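You operate a simulated robot arm through the tools that you are given. There is no shell and no other tool. Be economical: measure what you need, move in short steps, check, and stop when the job is done.

The job below is to be done with a simulated robot arm. You get a single attempt, and the scene is never put back.

TASK
Read the green film on the code lamp and file it in its line's bay.
Fine: switch the lamp off at the end.

It is judged by the outcome, as a careful person would: the job done as asked, and still so three seconds after it is handed in. It fails if anything else is knocked over, pushed out of place, dropped, spilled or broken.

THE ROBOT
A 7-joint arm with a two-finger parallel gripper, fixed in place. Base frame: the origin is at the foot of the arm, x ahead of it, y to its left, z up; the work surface is at about z = 860. Lengths are in mm, angles in degrees, forces in N, time in s.
With the tool pointing down near the work surface it reaches from about 240 to 680 mm from the base axis. Its first joint turns from -66.0 to 66.0 degrees. Payload 2.4 kg.
The TCP is the grasp point between the finger pads, 30 mm short of the fingertips. In the tool frame z runs along the fingers and y along their closing line. The gripper opens to 94 mm. The fingers are 28 mm wide and 10 mm thick; the gripper's body (50 by 96 mm) begins 55 mm behind the TCP.
Orientation is that of the tool frame in the base frame, as a unit quaternion [x, y, z, w]. With the fingers straight down and closing along the base's y, the tool's x points along the base's -x, its y along +y and its z along -z.

THE INTERFACE
- The arm moves only by the tool nudge_tool. Its argument "increments" is text: rows parted by semicolons, each of 7 numbers parted by spaces: the shift along the base's x, y, z in mm, then the turn, a rotation vector about the base's x, y, z in degrees, then the finger opening in mm, from 0 to 94. In form: dx dy dz wx wy wz gripper; .... A call has 1 to 12 rows; each row is the pose to reach, as a shift and turn from the pose commanded when the call began. Rows are played at 5 a second. More than 50 mm and 8.6 degrees between two rows, or a gripper value outside its range, and nothing of the call is played. A pose out of reach is approached as far as the arm can. The call stops where the force on the tool passes 40 N (or 10 N more than at its start, if that is more) or the arm is blocked; 0.2 s more then pass. Each finger travels about 153 mm/s and halts on what it meets, pressing with about 22 N; the grip force reading is that of the motor and also rises with nothing between the fingers. The clock runs only during rows and for 0.2 s after the last one: add rows that repeat a pose to give the fingers time. The reply holds the time, the measured pose of the TCP, the force on the tool along the base axes, the opening and the grip force, in the units named above and with some noise, with the torque about the TCP (base axes, N m) and any sound that the robot's microphone picked up.
- Cameras (640 x 400 px; columns grow to the right, rows downward): "scene" is fixed at [51.9, 492.9, 1435.5]; the picture's right is [-0.56, -0.83, 0.00], its down [-0.52, 0.35, -0.78] and it looks along [0.65, -0.43, -0.63] (base axes); focal length 342 px, centre (320, 200). "wrist" rides on the gripper at [76, 14, -103] in the tool frame; the picture's right is [-0.18, 0.98, 0.00], its down [-0.75, -0.14, -0.64] and it looks along [-0.63, -0.12, 0.77] (tool axes); focal length 243 px, centre (320, 200). There is no depth. A picture from a camera that has moved, and an enlarged one, comes with that camera's place and axes in the base frame and with its lens.
- camera(camera): a new picture of that camera. No time passes.
- enlarge(camera, box): a new picture of the part [left, top, right, bottom] of that camera's present view, enlarged. No time passes.
- close_job(): hands the job in; it is judged then, once.

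Work in short steps. Places have to be worked out from the pictures, the camera data and where the tool is seen: move nearer, look again, correct. Check each grasp and each placing, and mend what went wrong. You have 120 turns and 64 pictures in all, those below and enlarged ones among them. Open the gripper and draw the arm clear of the work before you hand the job in, unless the task says otherwise; then end with one line.

The tools are called after ">>>" as name(argument=value, ...) on one line, values as JSON. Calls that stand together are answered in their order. nudge_tool: Moves the arm, as the interface text tells. Its arguments: {"type":"object","properties":{"increments":{"type":"string"}},"required":["increments"]} The other tools are called the same way: camera (camera) takes a picture; enlarge (camera, box) takes an enlarged picture of a part of a camera's view; close_job () hands the job in.

At the start:

```text
clock: 0.0
tcp_pos: [414.8, 137.0, 1197.6]
ee_rot: [0.0, 1.0, 0.0, 0.0]
wrist_force: [0.1, -0.4, 0.2]
ft_torque: [0.0, 0.01, 0.01]
opening: 94.0
grip_force: 0.0
```

scene: 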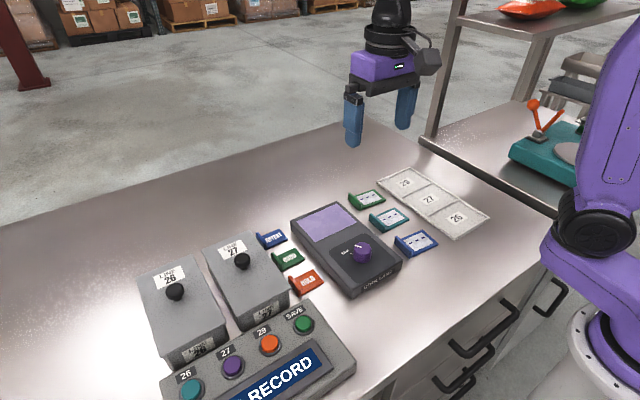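
wrist: 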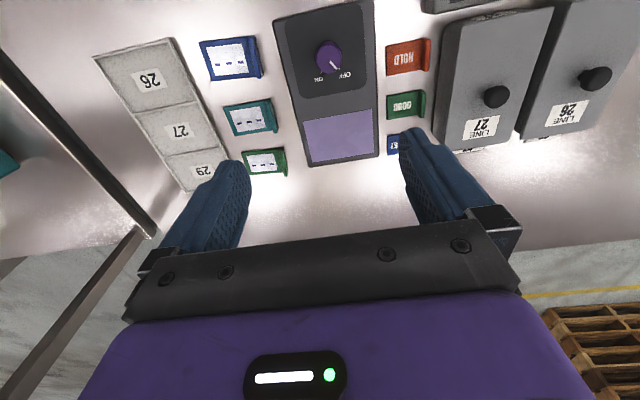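

I'll look closer at the work area before moving.

>>> enlarge(camera="scene", box=[240, 150, 500, 312])

>>> enlarge(camera="scene", box=[120, 220, 380, 400])

>>> enlarge(camera="wrist", box=[90, 0, 450, 200])

```text
2.46 times, centred on (370, 231) of scene
camera zoom: at [51.9, 492.9, 1435.5], right [-0.56, -0.83, 0.0], down [-0.52, 0.35, -0.78], along [0.65, -0.43, -0.63], focal length 842 px, centre (197, 124)
```

zoom: 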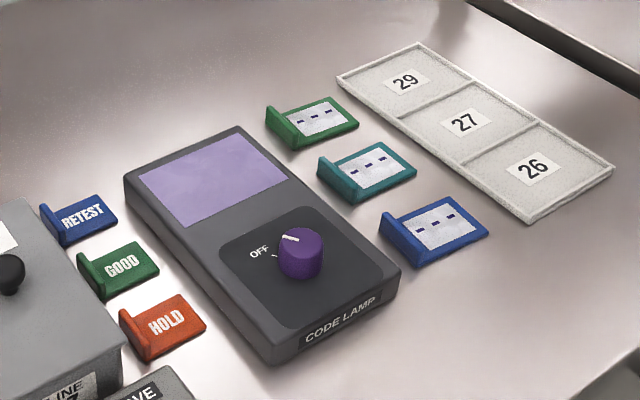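

```text
2.22 times, centred on (250, 310) of scene
camera zoom: at [51.9, 492.9, 1435.5], right [-0.56, -0.83, 0.0], down [-0.52, 0.35, -0.78], along [0.65, -0.43, -0.63], focal length 760 px, centre (476, -44)
```

zoom: 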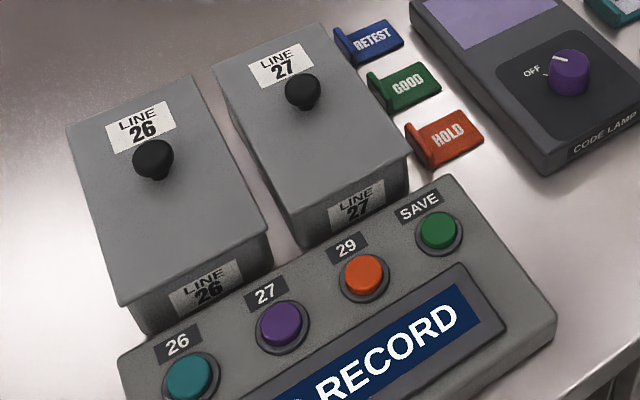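

```text
1.78 times, centred on (270, 100) of wrist
camera zoom: at [337.8, 151.4, 1299.2], right [0.18, 0.98, 0.0], down [0.75, -0.14, 0.64], along [0.63, -0.12, -0.77], focal length 431 px, centre (409, 378)
```

zoom: 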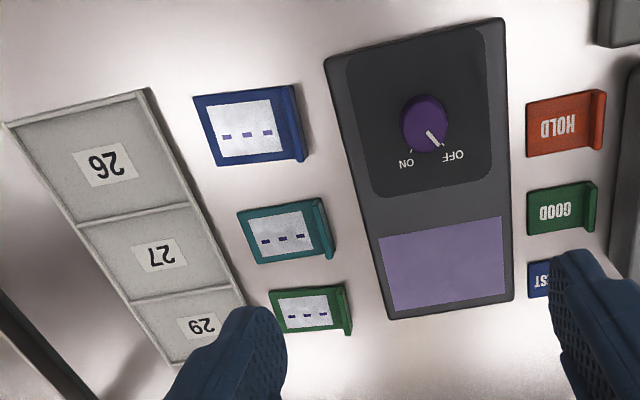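

The lamp knob points at OFF. The green film is at about (576, 0) with its ridge along x at y≈35. I'll move above its ridge at z≈1000 and look.

>>> nudge_tool(increments="28 -17 -33 0 0 0 94; 56 -34 -66 0 0 0 94; 84 -51 -99 0 0 0 80; 112 -68 -132 0 0 0 70; 140 -85 -165 0 0 0 60; 165 -101 -198 0 0 0 50; 165 -101 -198 0 0 0 50")

>>> camera(camera="wrist")

>>> enlarge(camera="scene", box=[300, 100, 460, 220])

```text
clock: 1.6
tcp_pos: [579.0, 33.8, 1001.1]
ee_rot: [0.0, 1.0, -0.001, 0.0]
wrist_force: [0.3, 0.4, 0.2]
ft_torque: [0.01, -0.03, -0.03]
opening: 50.2
grip_force: 0.1
```

```text
58 pictures are left
camera wrist: at [503.5, 49.1, 1102.5], right [0.18, 0.98, 0.0], down [0.75, -0.14, 0.64], along [0.63, -0.12, -0.77], focal length 243 px, centre (320, 200)
```

wrist: 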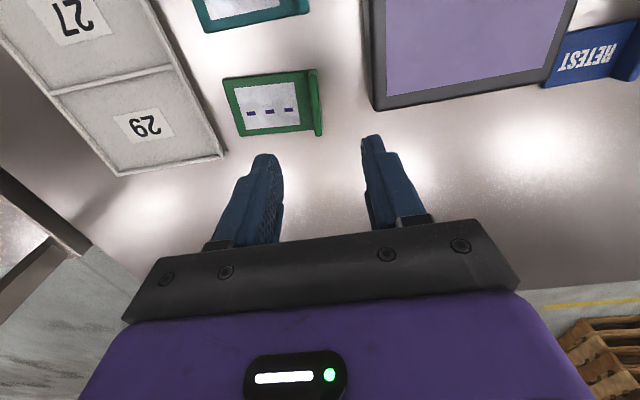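

```text
3.33 times, centred on (380, 160) of scene
camera zoom: at [51.9, 492.9, 1435.4], right [-0.56, -0.83, 0.0], down [-0.52, 0.35, -0.78], along [0.65, -0.43, -0.63], focal length 1140 px, centre (120, 333)
```

zoom: 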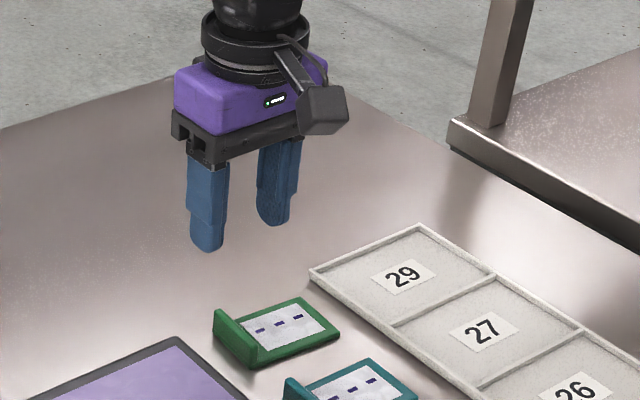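

The ridge centre reads about (580, 31), running nearly along x. I'll descend to z≈930 and re-check.

>>> nudge_tool(increments="0 -2 -35 0 0 0 50; 1 -3 -68 0 0 0 50; 1 -3 -68 0 0 0 50")

>>> camera(camera="wrist")

>>> enlarge(camera="scene", box=[320, 140, 420, 215])

```text
clock: 2.4
tcp_pos: [582.6, 30.0, 932.5]
ee_rot: [0.001, 1.0, -0.001, 0.0]
wrist_force: [0.4, -0.3, 0.3]
ft_torque: [0.0, -0.01, -0.02]
opening: 50.1
grip_force: 0.1
```

```text
56 pictures are left
camera wrist: at [505.1, 45.1, 1035.2], right [0.18, 0.98, 0.0], down [0.75, -0.14, 0.64], along [0.63, -0.12, -0.77], focal length 243 px, centre (320, 200)
```

wrist: 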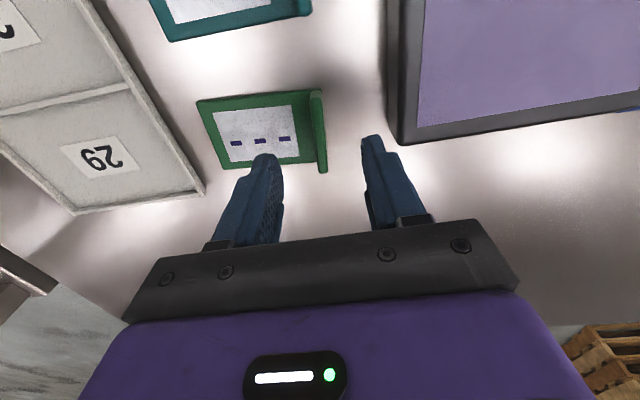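

```text
5.33 times, centred on (370, 178) of scene
camera zoom: at [51.9, 492.9, 1435.5], right [-0.56, -0.83, 0.0], down [-0.52, 0.35, -0.78], along [0.65, -0.43, -0.63], focal length 1824 px, centre (53, 320)
```

zoom: 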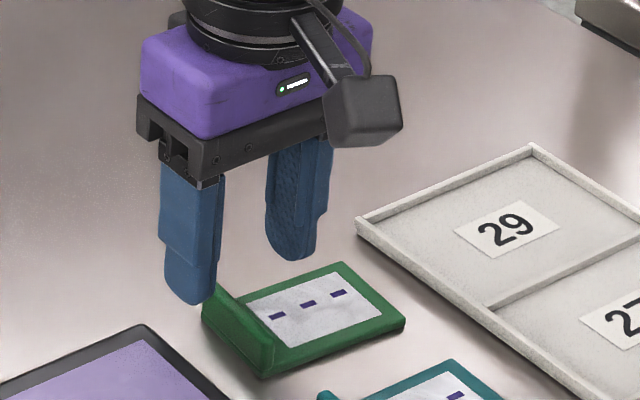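

The ridge spans (608, 28) to (548, 35), a yaw of about -6°, with its top near z 877. I'll turn to match, lower so the tips straddle it just above the card, and close.

>>> nudge_tool(increments="-2 -1 -5 0 0 -6 50; -2 -1 -28 0 0 -6 44; -2 -1 -28 0 0 -6 44; -2 -1 -28 0 0 -6 0; -2 -1 -28 0 0 -6 0; -2 -1 -28 0 0 -6 0")

>>> camera(camera="wrist")

>>> enlarge(camera="scene", box=[320, 140, 420, 215])

```text
clock: 3.8
tcp_pos: [578.2, 30.1, 904.3]
ee_rot: [0.052, 0.999, 0.0, 0.0]
wrist_force: [0.7, 0.1, -0.6]
ft_torque: [0.01, -0.01, -0.01]
opening: 7.1
grip_force: 22.4
```

```text
54 pictures are left
camera wrist: at [503.0, 53.2, 1006.0], right [0.29, 0.96, 0.0], down [0.73, -0.22, 0.64], along [0.61, -0.18, -0.77], focal length 243 px, centre (320, 200)
```

wrist: 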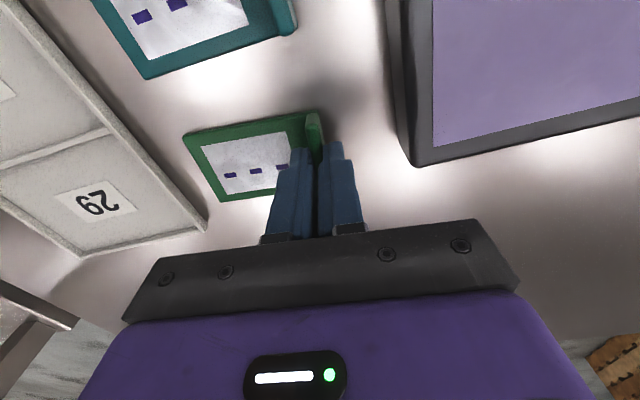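

```text
5.33 times, centred on (370, 178) of scene
camera zoom: at [51.9, 492.9, 1435.4], right [-0.56, -0.83, 0.0], down [-0.52, 0.35, -0.78], along [0.65, -0.43, -0.63], focal length 1824 px, centre (53, 320)
```

zoom: 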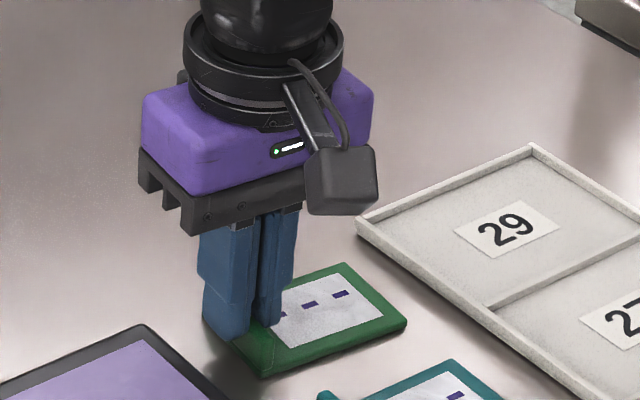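

The ridge is gripped (7 mm opening). I'll lift 70 mm and check it is held and level.

>>> nudge_tool(increments="0 0 -0 0 0 0 0; 0 0 20 0 0 0 0; 0 0 45 0 0 0 0; 0 0 70 0 0 0 0; 0 0 70 0 0 0 0")

>>> camera(camera="wrist")

>>> enlarge(camera="scene", box=[260, 80, 460, 230])

```text
clock: 5.0
tcp_pos: [577.7, 31.1, 974.4]
ee_rot: [0.053, 0.999, 0.001, 0.001]
wrist_force: [0.1, 0.0, 0.0]
ft_torque: [0.02, 0.01, -0.02]
opening: 7.1
grip_force: 22.3
```

```text
52 pictures are left
camera wrist: at [503.3, 54.5, 1076.5], right [0.29, 0.96, 0.0], down [0.73, -0.22, 0.64], along [0.61, -0.18, -0.77], focal length 243 px, centre (320, 200)
```

wrist: 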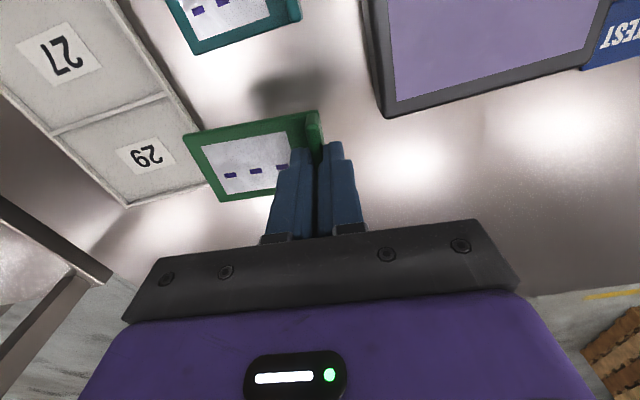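

```text
2.67 times, centred on (360, 155) of scene
camera zoom: at [51.9, 492.9, 1435.4], right [-0.56, -0.83, 0.0], down [-0.52, 0.35, -0.78], along [0.65, -0.43, -0.63], focal length 912 px, centre (213, 320)
```

zoom: 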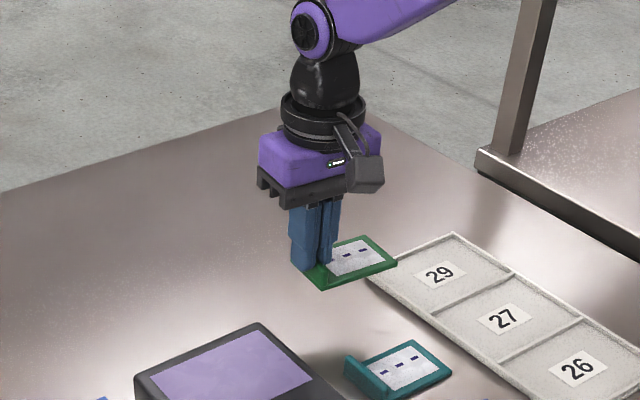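

The film is held level. The lamp screen spans about x 490–578, y 94–213, unrotated. I'll carry the film over at height with yaw back to 0 and the TCP heading for (535, 192).

>>> nudge_tool(increments="0 0 20 0 0 0 0; -8 32 20 0 0 1 0; -16 64 20 0 0 2 0; -24 96 20 0 0 3.5 0; -33 128 20 0 0 5 0; -42 162 20 0 0 6 0; -42 162 20 0 0 6 0")

>>> camera(camera="wrist")

>>> enlarge(camera="scene", box=[220, 130, 420, 280])

```text
clock: 6.6
tcp_pos: [536.6, 193.2, 994.5]
ee_rot: [0.0, 1.0, 0.0, 0.0]
wrist_force: [-0.7, 0.4, -0.1]
ft_torque: [0.03, 0.0, -0.03]
opening: 6.9
grip_force: 22.1
```

```text
50 pictures are left
camera wrist: at [460.1, 208.7, 1095.8], right [0.18, 0.98, 0.0], down [0.75, -0.14, 0.64], along [0.63, -0.12, -0.77], focal length 243 px, centre (320, 200)
```

wrist: 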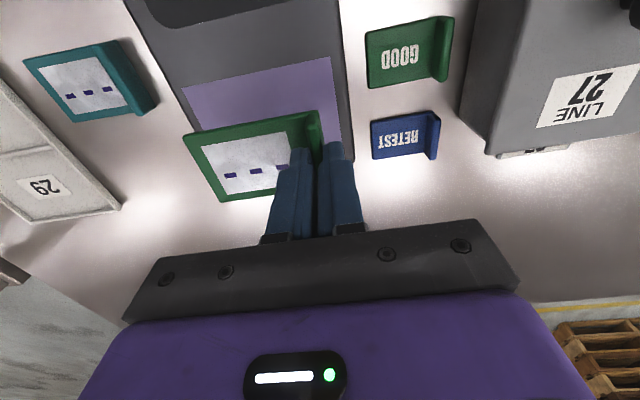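

```text
2.67 times, centred on (320, 205) of scene
camera zoom: at [51.8, 492.9, 1435.4], right [-0.56, -0.83, 0.0], down [-0.52, 0.35, -0.78], along [0.65, -0.43, -0.63], focal length 912 px, centre (320, 187)
```

zoom: 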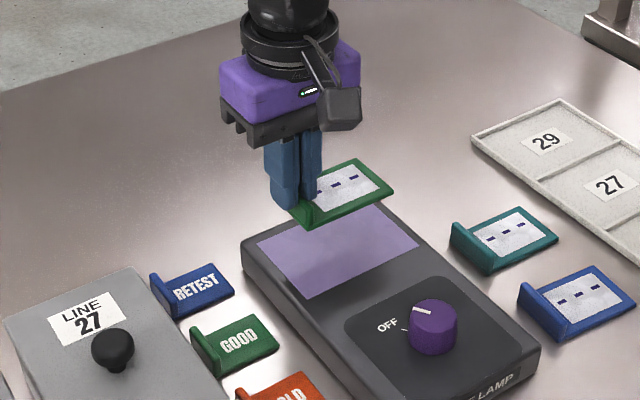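

The screen centre refines to (536, 150). I'll shift -4 in y and descend to z≈942.

>>> nudge_tool(increments="0 -4 -20 0 0 0 0; 0 -4 -45 0 0 0 0; 0 -4 -52 0 0 0 0; 0 -4 -52 0 0 0 0")

>>> enlarge(camera="scene", box=[260, 160, 380, 250])

```text
clock: 7.6
tcp_pos: [536.8, 188.6, 941.0]
ee_rot: [0.0, 1.0, 0.001, -0.001]
wrist_force: [0.5, -0.8, -0.6]
ft_torque: [-0.01, 0.01, -0.01]
opening: 6.8
grip_force: 22.0
```

```text
4.44 times, centred on (320, 205) of scene
camera zoom: at [51.9, 492.9, 1435.4], right [-0.56, -0.83, 0.0], down [-0.52, 0.35, -0.78], along [0.65, -0.43, -0.63], focal length 1520 px, centre (320, 178)
```

zoom: 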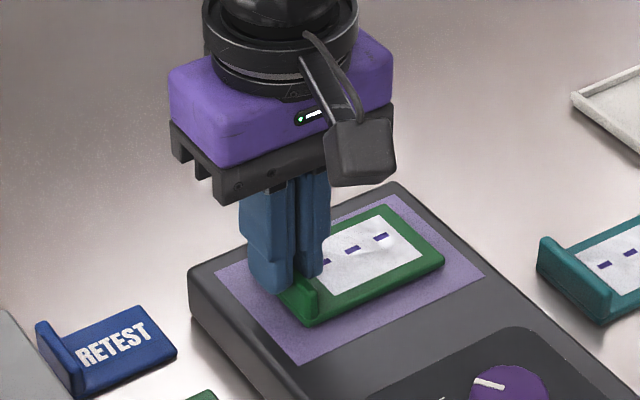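

The film is well aligned and hovering just above the screen. I'll lower it slowly, watching the force.

>>> nudge_tool(increments="0 0 -2 0 0 0 0; 0 0 -4 0 0 0 0; 0 0 -6 0 0 0 0; 0 0 -6 0 0 0 0")

```text
clock: 8.6
tcp_pos: [536.3, 189.6, 937.4]
ee_rot: [0.0, 1.0, 0.002, 0.002]
wrist_force: [-2.6, 1.3, 19.6]
ft_torque: [-0.06, 0.05, 0.0]
opening: 7.0
grip_force: 22.9
```

Contact (about 20 N up) at z 937. I'll relieve the pressure, release, and rise.

>>> nudge_tool(increments="0 0 1.5 0 0 0 0; 0 0 1.5 0 0 0 0; 0 0 1.5 0 0 0 30; 0 0 1.5 0 0 0 30; 0 0 30 0 0 0 30; 0 0 70 0 0 0 40; 0 0 110 0 0 0 50; 0 0 110 0 0 0 50")

>>> enlarge(camera="scene", box=[260, 160, 420, 280])

>>> camera(camera="wrist")

```text
clock: 10.4
tcp_pos: [534.8, 190.4, 1043.1]
ee_rot: [0.0, 1.0, 0.0, 0.0]
wrist_force: [-0.6, 0.6, 0.7]
ft_torque: [0.03, -0.04, 0.01]
opening: 50.2
grip_force: 0.0
```

```text
3.33 times, centred on (340, 220) of scene
camera zoom: at [51.9, 492.9, 1435.5], right [-0.56, -0.83, 0.0], down [-0.52, 0.35, -0.78], along [0.65, -0.43, -0.63], focal length 1140 px, centre (253, 133)
```

zoom: 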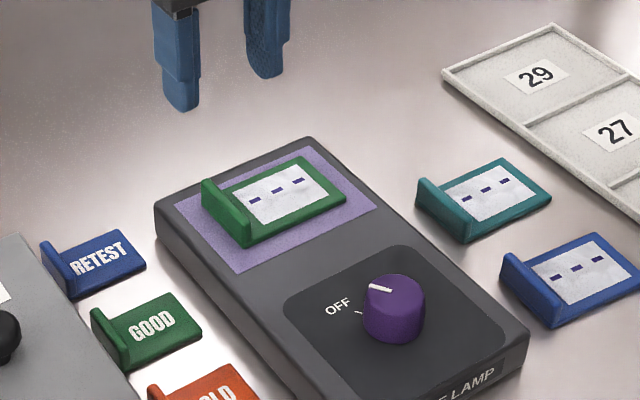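

```text
46 pictures are left
camera wrist: at [458.6, 206.2, 1145.7], right [0.18, 0.98, 0.0], down [0.75, -0.14, 0.64], along [0.63, -0.12, -0.77], focal length 243 px, centre (320, 200)
```

wrist: 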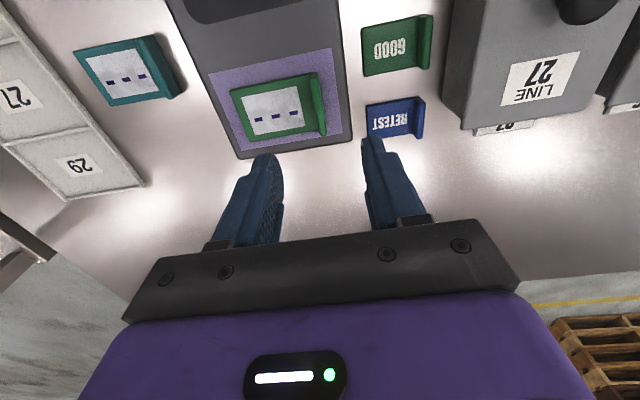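

The film lies squarely on the screen. Next is the knob, around (412, 150): I'll move above it at z≈1010.

>>> nudge_tool(increments="-40 -13 0 0 0 0 60; -80 -26 0 0 0 0 70; -123 -41 0 0 0 0 70; -123 -41 -35 0 0 0 70; -123 -41 -35 0 0 0 70")

>>> camera(camera="wrist")

>>> enlarge(camera="scene", box=[310, 200, 430, 290])

```text
clock: 11.6
tcp_pos: [412.2, 148.6, 1009.6]
ee_rot: [0.0, 1.0, 0.0, -0.001]
wrist_force: [-0.4, 0.4, -0.5]
ft_torque: [0.02, 0.0, -0.01]
opening: 69.8
grip_force: 0.1
```

```text
45 pictures are left
camera wrist: at [336.5, 163.4, 1111.3], right [0.18, 0.98, 0.0], down [0.75, -0.14, 0.64], along [0.63, -0.12, -0.77], focal length 243 px, centre (320, 200)
```

wrist: 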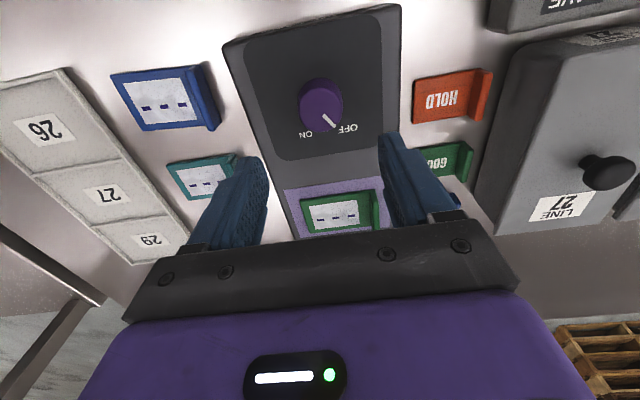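

```text
4.44 times, centred on (370, 245) of scene
camera zoom: at [51.9, 492.9, 1435.4], right [-0.56, -0.83, 0.0], down [-0.52, 0.35, -0.78], along [0.65, -0.43, -0.63], focal length 1520 px, centre (98, 0)
```

zoom: 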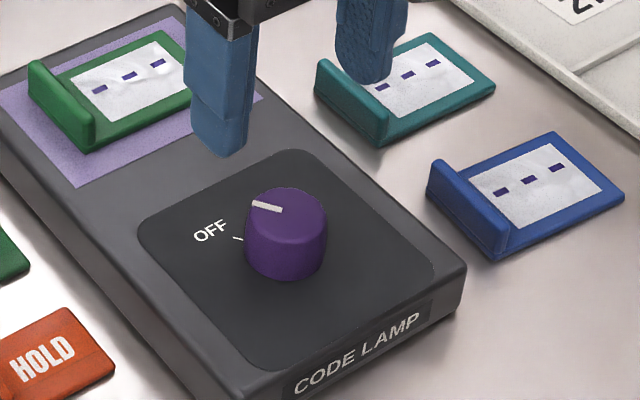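

I'll zoom in on the knob for its pointer angle and centre.

>>> enlarge(camera="wrist", box=[270, 65, 370, 150])

```text
4.71 times, centred on (320, 108) of wrist
camera zoom: at [336.5, 163.4, 1111.3], right [0.18, 0.98, 0.0], down [0.75, -0.14, 0.64], along [0.63, -0.12, -0.77], focal length 1142 px, centre (320, 635)
```

zoom: 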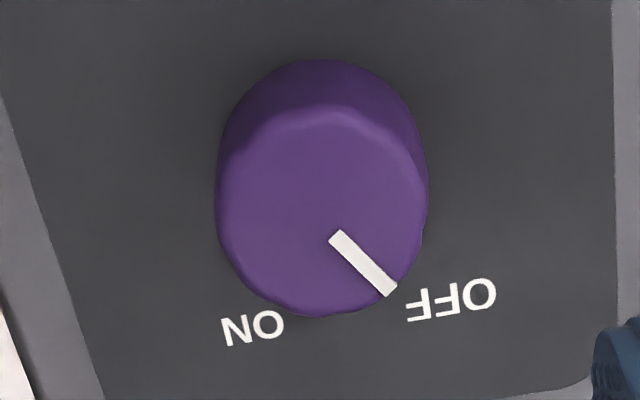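

The knob centre is about (406, 151), its top near z 918. The pointer is at +35° and ON at about -35°, so it needs a turn of -70°. I'll pre-rotate +35° above the knob, then descend around it to z≈930.

>>> nudge_tool(increments="-2 1 -10 0 0 7 70; -4 2 -20 0 0 14 70; -6 2 -30 0 0 21 70; -6 2 -40 0 0 28 66; -6 2 -45 0 0 35 66; -6 2 -45 0 0 35 66")

>>> camera(camera="wrist")

>>> enlarge(camera="scene", box=[310, 180, 430, 270])

```text
clock: 13.0
tcp_pos: [406.4, 150.4, 964.9]
ee_rot: [-0.301, 0.954, 0.0, 0.0]
wrist_force: [0.2, -0.4, -1.3]
ft_torque: [0.01, 0.01, 0.03]
opening: 65.9
grip_force: 0.1
```

```text
42 pictures are left
camera wrist: at [336.4, 118.9, 1066.8], right [-0.41, 0.91, 0.0], down [0.7, 0.32, 0.64], along [0.58, 0.27, -0.77], focal length 243 px, centre (320, 200)
```

wrist: 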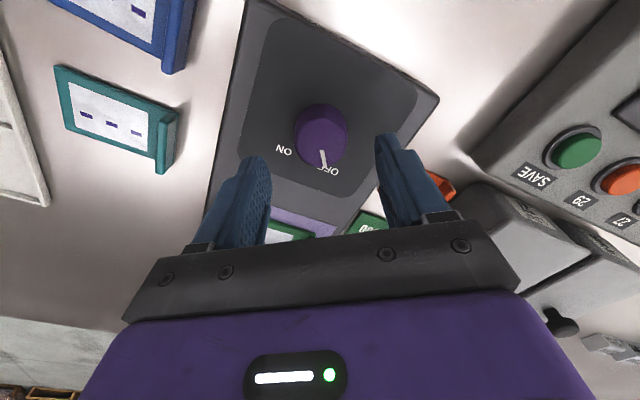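

```text
4.44 times, centred on (370, 225) of scene
camera zoom: at [51.9, 492.9, 1435.5], right [-0.56, -0.83, 0.0], down [-0.52, 0.35, -0.78], along [0.65, -0.43, -0.63], focal length 1520 px, centre (98, 89)
```

zoom: 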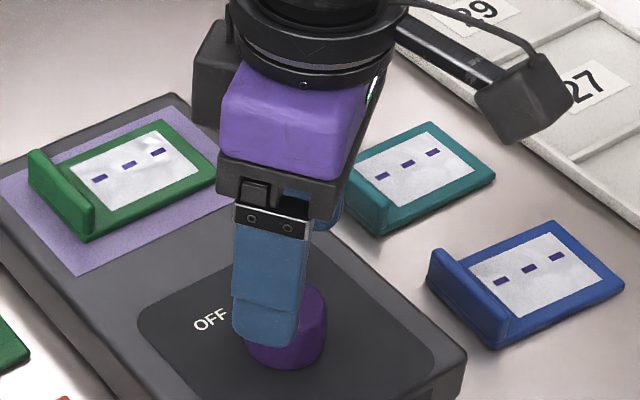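

The knob still reads at (405, 151), centred between the fingers. I'll lower to z≈929.

>>> nudge_tool(increments="-1 0 -15 0 0 0 66; -1 0 -30 0 0 0 66; -1 0 -36 0 0 0 66; -1 0 -36 0 0 0 66")

>>> camera(camera="wrist")

```text
clock: 14.0
tcp_pos: [406.9, 149.4, 929.6]
ee_rot: [-0.3, 0.954, 0.0, 0.0]
wrist_force: [-0.9, 0.1, -1.0]
ft_torque: [0.0, 0.0, -0.01]
opening: 66.3
grip_force: 0.0
```

```text
40 pictures are left
camera wrist: at [335.8, 118.5, 1030.7], right [-0.41, 0.91, 0.0], down [0.7, 0.32, 0.64], along [0.59, 0.26, -0.77], focal length 243 px, centre (320, 200)
```

wrist: 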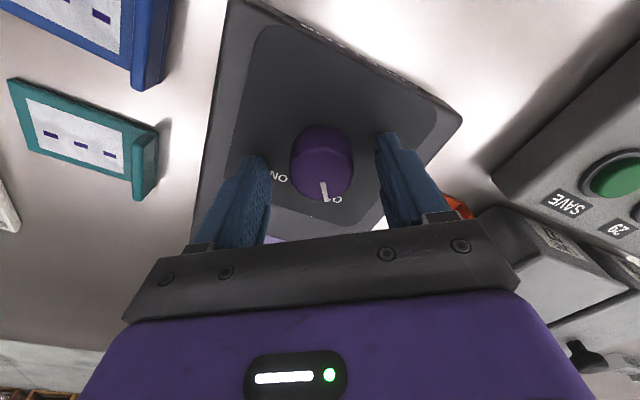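

The fingers straddle the knob on centre. I'll close on it first.

>>> nudge_tool(increments="0 0 0 0 0 0 0; 0 0 0 0 0 0 0; 0 0 0 0 0 0 0")

```text
clock: 14.8
tcp_pos: [405.9, 149.9, 929.0]
ee_rot: [-0.3, 0.954, 0.0, 0.0]
wrist_force: [-5.3, 8.9, -1.7]
ft_torque: [0.35, 0.09, -0.04]
opening: 36.9
grip_force: 44.5
```

Gripped at 36.9 mm with a small sideways load. I'll ease 1 mm that way and turn clockwise in 7° rows.

>>> nudge_tool(increments="-0.6 0.8 0 0 0 0 0; -0.6 0.8 0 0 0 -7 0; -0.6 0.8 0 0 0 -14 0; -0.6 0.8 0 0 0 -21 0; -0.6 0.8 0 0 0 -28 0; -0.6 0.8 0 0 0 -35 0; -0.6 0.8 0 0 0 -42 0; -0.6 0.8 0 0 0 -49 0; -0.6 0.8 0 0 0 -56 0; -0.6 0.8 0 0 0 -63 0; -0.6 0.8 0 0 0 -70 0; -0.6 0.8 0 0 0 -70 0")

>>> enlarge(camera="scene", box=[270, 180, 430, 300])

```text
clock: 17.4
tcp_pos: [405.5, 148.0, 929.1]
ee_rot: [0.303, 0.953, 0.001, 0.001]
wrist_force: [10.6, -23.9, -16.7]
ft_torque: [-0.8, -0.35, 0.23]
opening: 37.2
grip_force: 44.9
```

```text
3.33 times, centred on (350, 240) of scene
camera zoom: at [52.4, 492.4, 1435.6], right [-0.56, -0.83, 0.0], down [-0.52, 0.35, -0.78], along [0.65, -0.43, -0.63], focal length 1140 px, centre (220, 67)
```

zoom: 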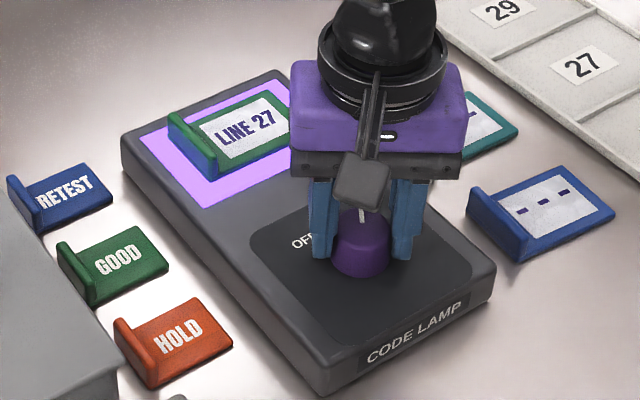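

The lamp is on and the film reads "LINE 27". I'll confirm with a closer look, then let go of the knob and rise.

>>> enlarge(camera="scene", box=[300, 195, 350, 230])

>>> nudge_tool(increments="0 0 0 0 0 0 66; 0 0 0 0 0 0 66; 0 0 25 0 0 0 66; 0 0 60 0 0 7 66; 0 0 90 0 0 14 60; 0 0 110 0 0 21 50; 0 0 110 0 0 28 50; 0 0 110 0 0 35 50; 0 0 110 0 0 35 50")

>>> camera(camera="wrist")

>>> enlarge(camera="scene", box=[260, 150, 500, 310])

```text
11.43 times, centred on (325, 212) of scene
camera zoom: at [52.4, 492.4, 1435.6], right [-0.56, -0.83, 0.0], down [-0.52, 0.35, -0.78], along [0.65, -0.43, -0.63], focal length 3908 px, centre (263, 57)
```

zoom: 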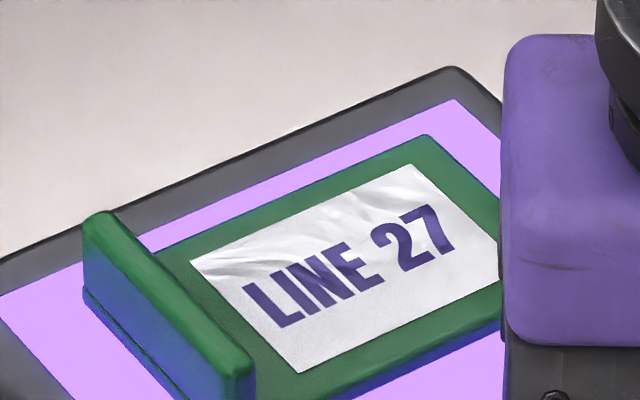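

```text
clock: 19.4
tcp_pos: [406.4, 151.1, 1039.7]
ee_rot: [-0.002, 1.0, 0.0, 0.001]
wrist_force: [0.8, -1.1, 1.0]
ft_torque: [0.01, 0.01, -0.02]
opening: 50.0
grip_force: 0.1
```

```text
37 pictures are left
camera wrist: at [329.8, 166.7, 1141.9], right [0.18, 0.98, 0.0], down [0.75, -0.14, 0.64], along [0.63, -0.12, -0.77], focal length 243 px, centre (320, 200)
```

wrist: 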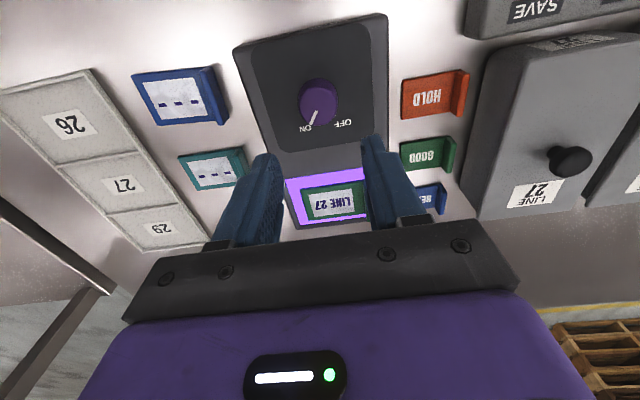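

```text
2.50 times, centred on (380, 230) of scene
camera zoom: at [51.9, 492.9, 1435.5], right [-0.56, -0.83, 0.0], down [-0.52, 0.35, -0.78], along [0.65, -0.43, -0.63], focal length 855 px, centre (170, 125)
```

zoom: 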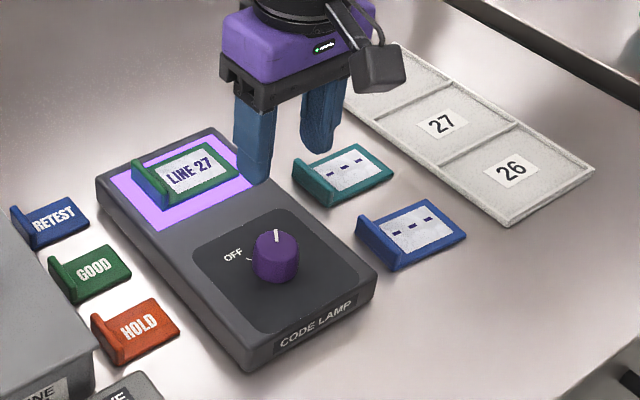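

The film clearly reads LINE 27, and the lamp is ON. I'll retrace to the release pose (+130.6, +38.2, -102.5), coming down from above with the fingers open, and re-grip the ridge.

>>> nudge_tool(increments="43 12 0 0 0 0 50; 86 25 0 0 0 0 44; 130.6 38.2 0 0 0 0 44; 130.6 38.2 -40 0 0 0 40; 130.6 38.2 -75 0 0 0 40; 130.6 38.2 -75 0 0 0 40")

>>> camera(camera="wrist")

```text
clock: 20.8
tcp_pos: [537.6, 189.6, 963.9]
ee_rot: [0.0, 1.0, 0.0, 0.0]
wrist_force: [-0.7, -0.3, 0.3]
ft_torque: [0.0, 0.0, 0.02]
opening: 40.1
grip_force: 0.0
```

```text
35 pictures are left
camera wrist: at [461.0, 204.6, 1066.8], right [0.18, 0.98, 0.0], down [0.75, -0.14, 0.64], along [0.63, -0.12, -0.77], focal length 243 px, centre (320, 200)
```

wrist: 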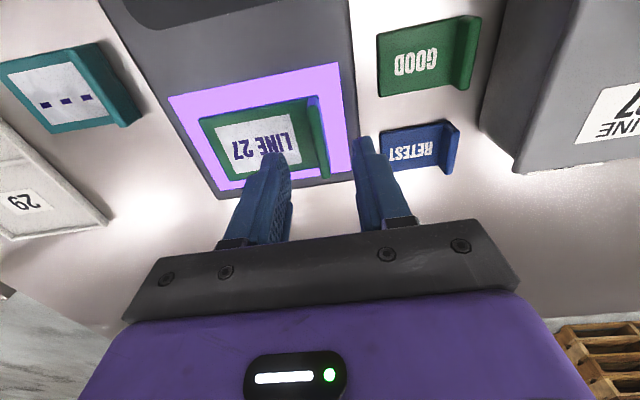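

Aligned on the ridge. I'll go down, grip, and lift 80 mm.

>>> nudge_tool(increments="0 0 -15 0 0 0 40; 0 0 -27 0 0 0 40; 0 0 -27 0 0 0 40; 0 0 -27 0 0 0 0; 0 0 -27 0 0 0 0; 0 0 -27 0 0 0 0; 0 0 -10 0 0 0 0; 0 0 20 0 0 0 0; 0 0 50 0 0 0 0; 0 0 50 0 0 0 0")

>>> enlarge(camera="scene", box=[260, 110, 500, 260])

>>> camera(camera="wrist")

```text
clock: 23.0
tcp_pos: [537.2, 188.4, 1013.3]
ee_rot: [0.0, 1.0, 0.0, 0.0]
wrist_force: [0.0, 0.1, -0.8]
ft_torque: [0.01, 0.04, 0.04]
opening: 6.5
grip_force: 22.2
```

```text
2.67 times, centred on (380, 185) of scene
camera zoom: at [51.9, 492.9, 1435.4], right [-0.56, -0.83, 0.0], down [-0.52, 0.35, -0.78], along [0.65, -0.43, -0.63], focal length 912 px, centre (160, 240)
```

zoom: 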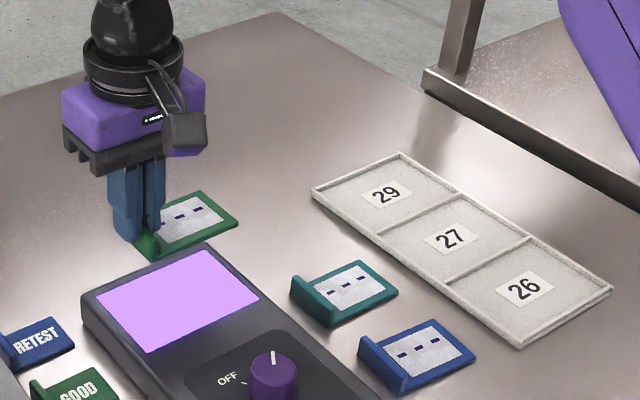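

```text
33 pictures are left
camera wrist: at [460.7, 204.7, 1115.8], right [0.18, 0.98, 0.0], down [0.75, -0.14, 0.64], along [0.63, -0.12, -0.77], focal length 243 px, centre (320, 200)
```

wrist: 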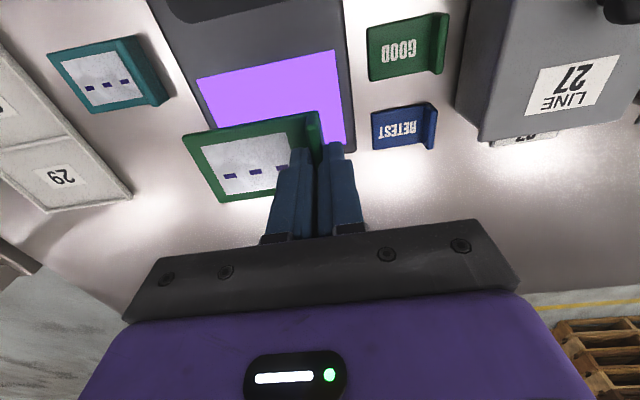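

The film is held. Bay 27 spans about x 433–523, y -198…-80, so I'll carry it level to the TCP at (479, -104), z 1013, and check from there.

>>> nudge_tool(increments="-7 -36 0 0 0 0 0; -14 -73 0 0 0 0 0; -22 -110 0 0 0 0 0; -29 -146 0 0 0 0 0; -36 -183 0 0 0 0 0; -43 -219 0 0 0 0 0; -51 -256 0 0 0 0 0; -58 -292 0 0 0 0 0; -58 -292 0 0 0 0 0; -58 -292 -40 0 0 0 0; -58 -292 -40 0 0 0 0")

>>> enlarge(camera="scene", box=[340, 90, 520, 255])

>>> camera(camera="wrist")

```text
clock: 25.4
tcp_pos: [477.6, -103.8, 974.4]
ee_rot: [0.0, 1.0, 0.0, 0.0]
wrist_force: [-0.6, -0.1, 0.2]
ft_torque: [-0.02, -0.01, -0.03]
opening: 6.7
grip_force: 22.1
```

```text
2.42 times, centred on (430, 172) of scene
camera zoom: at [51.9, 492.9, 1435.5], right [-0.56, -0.83, 0.0], down [-0.52, 0.35, -0.78], along [0.65, -0.43, -0.63], focal length 829 px, centre (53, 267)
```

zoom: 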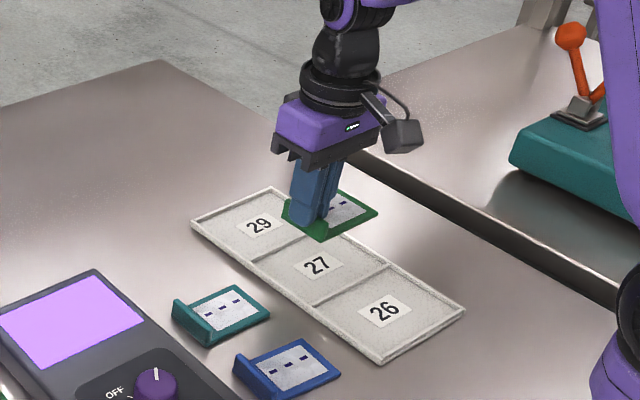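

```text
31 pictures are left
camera wrist: at [402.3, -88.1, 1077.0], right [0.18, 0.98, 0.0], down [0.75, -0.14, 0.64], along [0.63, -0.12, -0.77], focal length 243 px, centre (320, 200)
```

wrist: 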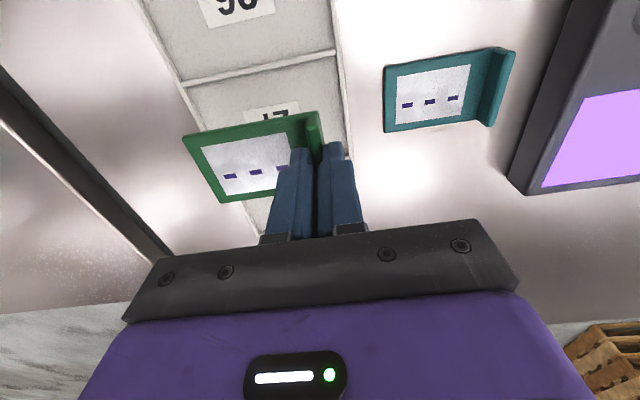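

The wrist view confirms the bay at x 435–523, y about -203…-82. I'll shift -2 in y and lower to just above the bay floor.

>>> nudge_tool(increments="0 -2 -25 0 0 0 0; 0 -2 -50 0 0 0 0; 0 -2 -57 0 0 0 0; 0 -2 -57 0 0 0 0")

>>> enlarge(camera="scene", box=[370, 150, 490, 240])

>>> camera(camera="wrist")

```text
clock: 26.4
tcp_pos: [479.7, -104.9, 920.3]
ee_rot: [0.0, 1.0, 0.0, 0.0]
wrist_force: [-0.1, -0.5, -0.4]
ft_torque: [0.0, 0.01, 0.01]
opening: 6.9
grip_force: 22.1
```

```text
4.44 times, centred on (430, 195) of scene
camera zoom: at [51.9, 492.9, 1435.5], right [-0.56, -0.83, 0.0], down [-0.52, 0.35, -0.78], along [0.65, -0.43, -0.63], focal length 1520 px, centre (-169, 222)
```

zoom: 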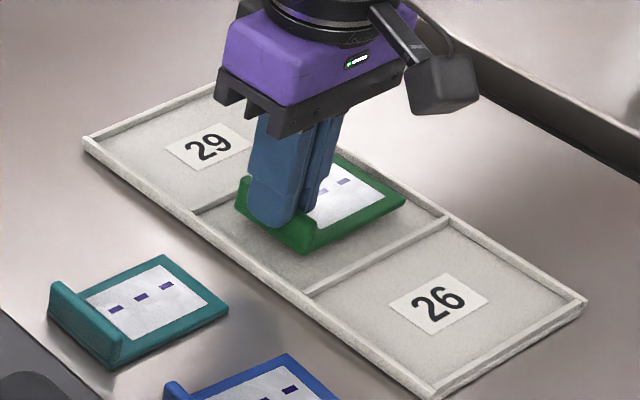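

```text
29 pictures are left
camera wrist: at [402.5, -89.8, 1020.9], right [0.18, 0.98, 0.0], down [0.75, -0.14, 0.64], along [0.63, -0.12, -0.77], focal length 243 px, centre (320, 200)
```

wrist: 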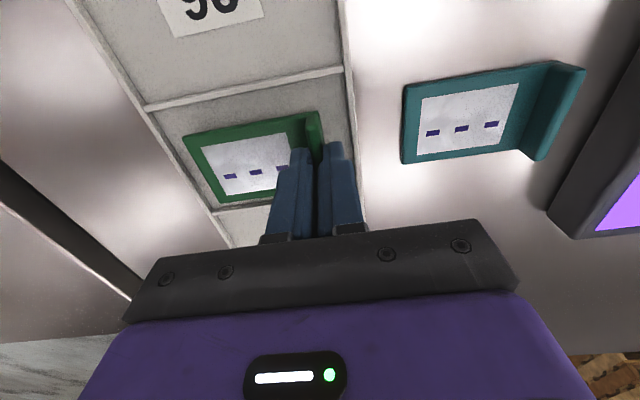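

The film is well inside bay 27. I'll lower slowly to contact.

>>> nudge_tool(increments="0 0 -4 0 0 0 0; 0 0 -7 0 0 0 0; 0 0 -9 0 0 0 0; 0 0 -9 0 0 0 0")

```text
clock: 27.4
tcp_pos: [479.0, -105.2, 910.2]
ee_rot: [0.0, 1.0, 0.0, -0.001]
wrist_force: [0.1, 0.1, -0.1]
ft_torque: [0.0, -0.01, 0.0]
opening: 6.8
grip_force: 22.4
```

>>> nudge_tool(increments="0 0 -1.5 0 0 0 0; 0 0 -3 0 0 0 0; 0 0 -4 0 0 0 0; 0 0 -4 0 0 0 0")

```text
clock: 28.4
tcp_pos: [479.0, -104.5, 905.2]
ee_rot: [0.0, 1.0, 0.0, 0.001]
wrist_force: [2.6, 1.6, 19.1]
ft_torque: [0.04, -0.1, -0.03]
opening: 7.1
grip_force: 22.4
```

Contact on the bay floor at z 905. I'll relieve, open modestly, and rise.

>>> nudge_tool(increments="0 0 1.2 0 0 0 0; 0 0 1.2 0 0 0 0; 0 0 1.2 0 0 0 20; 0 0 1.2 0 0 0 20; 0 0 15 0 0 0 20; 0 0 45 0 0 0 30; 0 0 85 0 0 0 50; 0 0 120 0 0 0 60; 0 0 120 0 0 0 60")

>>> enlarge(camera="scene", box=[340, 150, 500, 260])

>>> camera(camera="wrist")

```text
clock: 30.4
tcp_pos: [477.2, -103.6, 1022.6]
ee_rot: [0.0, 1.0, 0.0, 0.0]
wrist_force: [1.5, 0.1, 0.3]
ft_torque: [-0.03, -0.03, 0.01]
opening: 59.9
grip_force: 0.1
```

```text
3.64 times, centred on (420, 205) of scene
camera zoom: at [51.9, 492.9, 1435.4], right [-0.56, -0.83, 0.0], down [-0.52, 0.35, -0.78], along [0.65, -0.43, -0.63], focal length 1243 px, centre (-44, 182)
```

zoom: 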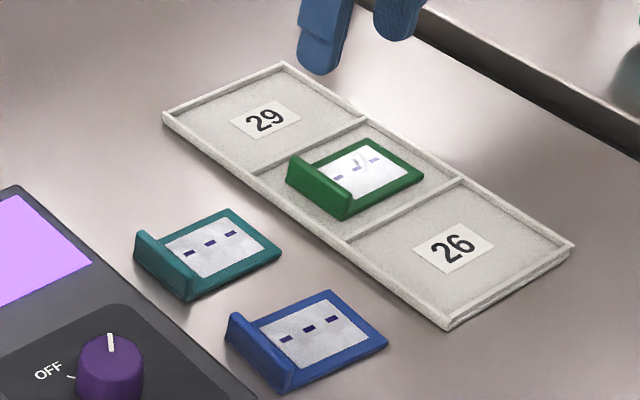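

```text
27 pictures are left
camera wrist: at [400.5, -89.1, 1125.1], right [0.18, 0.98, 0.0], down [0.75, -0.14, 0.64], along [0.63, -0.12, -0.77], focal length 243 px, centre (320, 200)
```

wrist: 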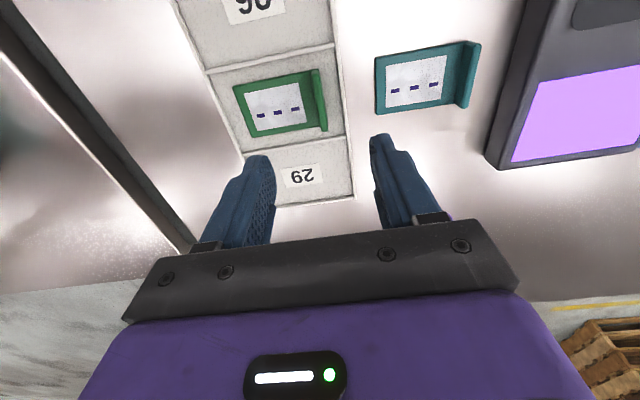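

The film lies flat in bay 27. Now back to the knob at (405.5, 150), pre-rotated -35°, at height first.

>>> nudge_tool(increments="-9 32 0 0 0 -5 66; -18 64 0 0 0 -10 66; -27 96 0 0 0 -15 66; -36 128 0 0 0 -20 66; -45 160 0 0 0 -25 66; -54 192 0 0 0 -30 66; -63 224 0 0 0 -35 66; -72 254 0 0 0 -35 66; -72 254 -30 0 0 -35 66; -72 254 -58 0 0 -35 66; -72 254 -58 0 0 -35 66")

>>> camera(camera="wrist")

```text
clock: 32.8
tcp_pos: [405.2, 151.5, 965.1]
ee_rot: [0.301, 0.954, 0.0, 0.0]
wrist_force: [0.2, 0.5, 0.3]
ft_torque: [0.03, 0.0, -0.01]
opening: 65.8
grip_force: 0.0
```

```text
26 pictures are left
camera wrist: at [351.6, 208.1, 1067.2], right [0.72, 0.7, 0.0], down [0.54, -0.55, 0.64], along [0.45, -0.46, -0.77], focal length 243 px, centre (320, 200)
```

wrist: 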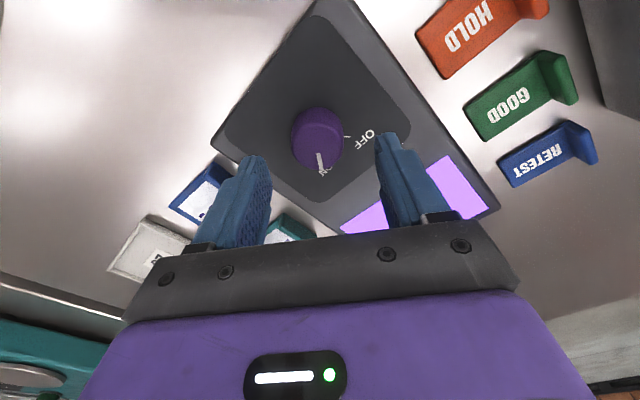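

Centred near the knob. Earlier forces hinted its centre is at y≈149, so I'll shift -2, lower, and close.

>>> nudge_tool(increments="0 -2 -15 0 0 0 66; 0 -2 -30 0 0 0 66; 0 -2 -36 0 0 0 66; 0 -2 -36 0 0 0 66; 0 -2 -36 0 0 0 0; 0 -2 -36 0 0 0 0; 0 -2 -36 0 0 0 0")

```text
clock: 34.4
tcp_pos: [406.0, 149.8, 928.1]
ee_rot: [0.3, 0.954, 0.0, 0.0]
wrist_force: [3.4, 4.0, -8.6]
ft_torque: [0.07, -0.25, 0.02]
opening: 37.2
grip_force: 45.2
```

Gripped with little side load. I'll turn counter-clockwise 70°.

>>> nudge_tool(increments="0 0 0 0 0 7 0; 0 0 0 0 0 14 0; 0 0 0 0 0 21 0; 0 0 0 0 0 28 0; 0 0 0 0 0 35 0; 0 0 0 0 0 42 0; 0 0 0 0 0 49 0; 0 0 0 0 0 56 0; 0 0 0 0 0 63 0; 0 0 0 0 0 70 0; 0 0 0 0 0 71 0")

>>> enlarge(camera="scene", box=[270, 180, 430, 300])

```text
clock: 35.4
tcp_pos: [405.6, 149.1, 929.0]
ee_rot: [0.087, 0.996, 0.001, 0.001]
wrist_force: [4.9, 3.4, -9.4]
ft_torque: [0.18, 0.04, 0.02]
opening: 37.1
grip_force: 44.7
stopped in row 4: the force on the tool passed its limit at 42 N (the readings are from after the stop); the commanded pose is now the measured one
```

```text
3.33 times, centred on (350, 240) of scene
camera zoom: at [52.1, 493.0, 1435.4], right [-0.56, -0.83, 0.0], down [-0.52, 0.35, -0.78], along [0.65, -0.43, -0.63], focal length 1140 px, centre (220, 67)
```

zoom: 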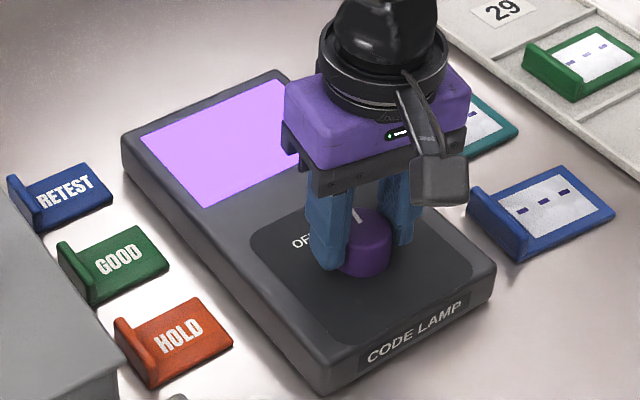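

It stopped partway on a transient force, now relaxed, with the yaw at about -10°. I'll continue more slowly.

>>> nudge_tool(increments="0 0 0 0 0 4 0; 0 0 0 0 0 8 0; 0 0 0 0 0 12 0; 0 0 0 0 0 16 0; 0 0 0 0 0 20 0; 0 0 0 0 0 24 0; 0 0 0 0 0 28 0; 0 0 0 0 0 32 0; 0 0 0 0 0 36 0; 0 0 0 0 0 40 0; 0 0 0 0 0 44 0; 0 0 0 0 0 46 0")

>>> enlarge(camera="scene", box=[270, 180, 430, 300])

```text
clock: 38.0
tcp_pos: [405.9, 150.3, 929.8]
ee_rot: [-0.309, 0.951, 0.002, 0.001]
wrist_force: [2.9, 22.1, -18.6]
ft_torque: [0.65, 0.1, -0.55]
opening: 37.1
grip_force: 45.5
```

```text
3.33 times, centred on (350, 240) of scene
camera zoom: at [52.2, 493.6, 1435.2], right [-0.56, -0.83, 0.0], down [-0.52, 0.35, -0.78], along [0.65, -0.43, -0.63], focal length 1140 px, centre (220, 67)
```

zoom: 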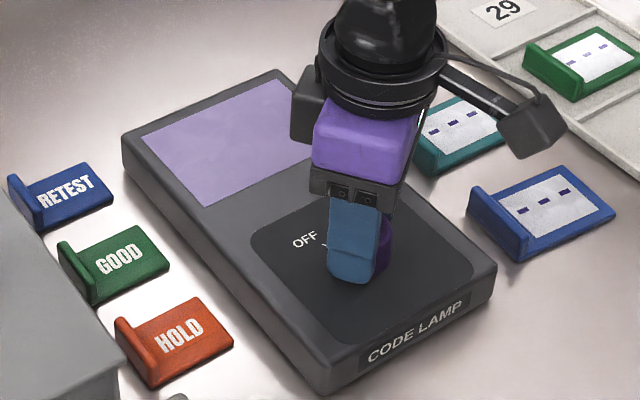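

The screen is dark, so the lamp is off. I'll open, rise straight up, and straighten out.

>>> nudge_tool(increments="0 0 0 0 0 0 66; 0 0 0 0 0 0 66; 0 0 0 0 0 0 66; 0 0 25 0 0 0 66; 0 0 60 0 0 -7 66; 0 0 100 0 0 -14 66; 0 0 140 0 0 -21 80; 0 0 180 0 0 -28 90; 0 0 220 0 0 -35 90; 0 0 220 0 0 -35 90")

>>> camera(camera="scene")

>>> enlarge(camera="scene", box=[240, 150, 500, 312])

>>> enlarge(camera="wrist", box=[90, 0, 450, 200])

```text
clock: 40.2
tcp_pos: [406.8, 147.4, 1151.2]
ee_rot: [-0.008, 1.0, 0.0, 0.001]
wrist_force: [-0.3, -0.5, 0.4]
ft_torque: [-0.01, 0.01, -0.03]
opening: 89.9
grip_force: 0.0
```

```text
23 pictures are left
```

scene: 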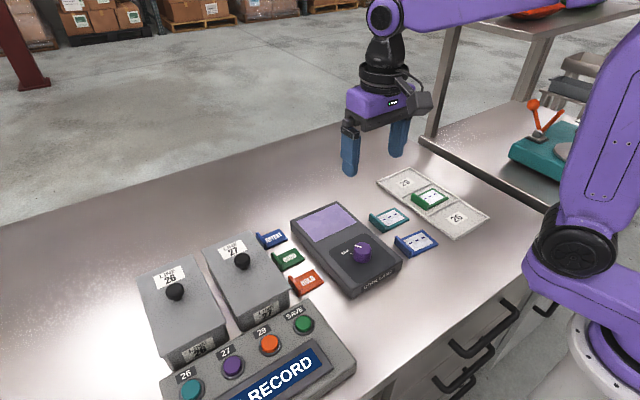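

```text
2.46 times, centred on (370, 231) of scene
camera zoom: at [51.9, 492.9, 1435.5], right [-0.56, -0.83, 0.0], down [-0.52, 0.35, -0.78], along [0.65, -0.43, -0.63], focal length 842 px, centre (197, 124)
```

zoom: 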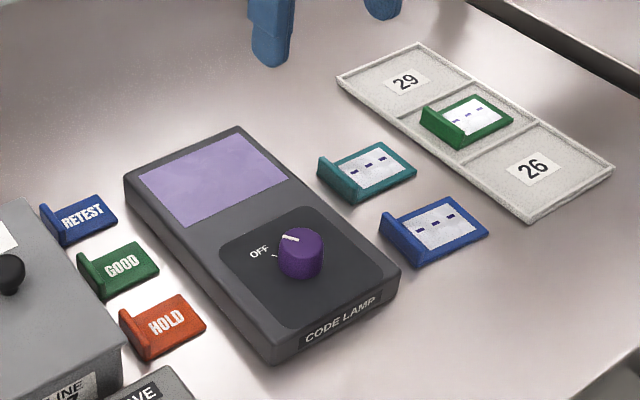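

```text
1.78 times, centred on (270, 100) of wrist
camera zoom: at [329.8, 161.2, 1252.3], right [0.17, 0.99, 0.0], down [0.75, -0.13, 0.64], along [0.63, -0.11, -0.77], focal length 431 px, centre (409, 378)
```

zoom: 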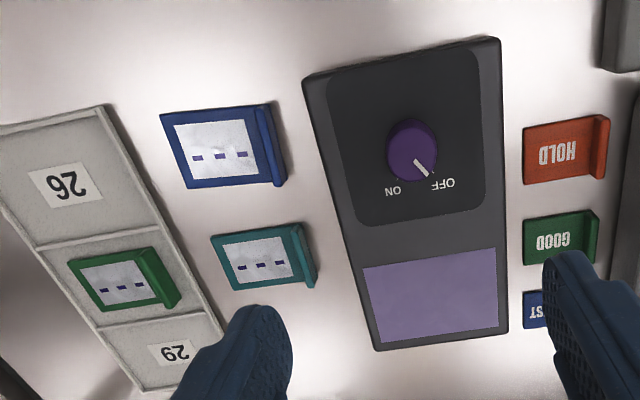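

The film is in bay 27, the knob is at OFF, nothing else has moved, and the arm is clear with the gripper open. I'm handing the job in.

>>> close_job()

```text
The job is handed in.
```

The green film read LINE 27 on the lamp; it is filed in bay 27 and the lamp is switched off.
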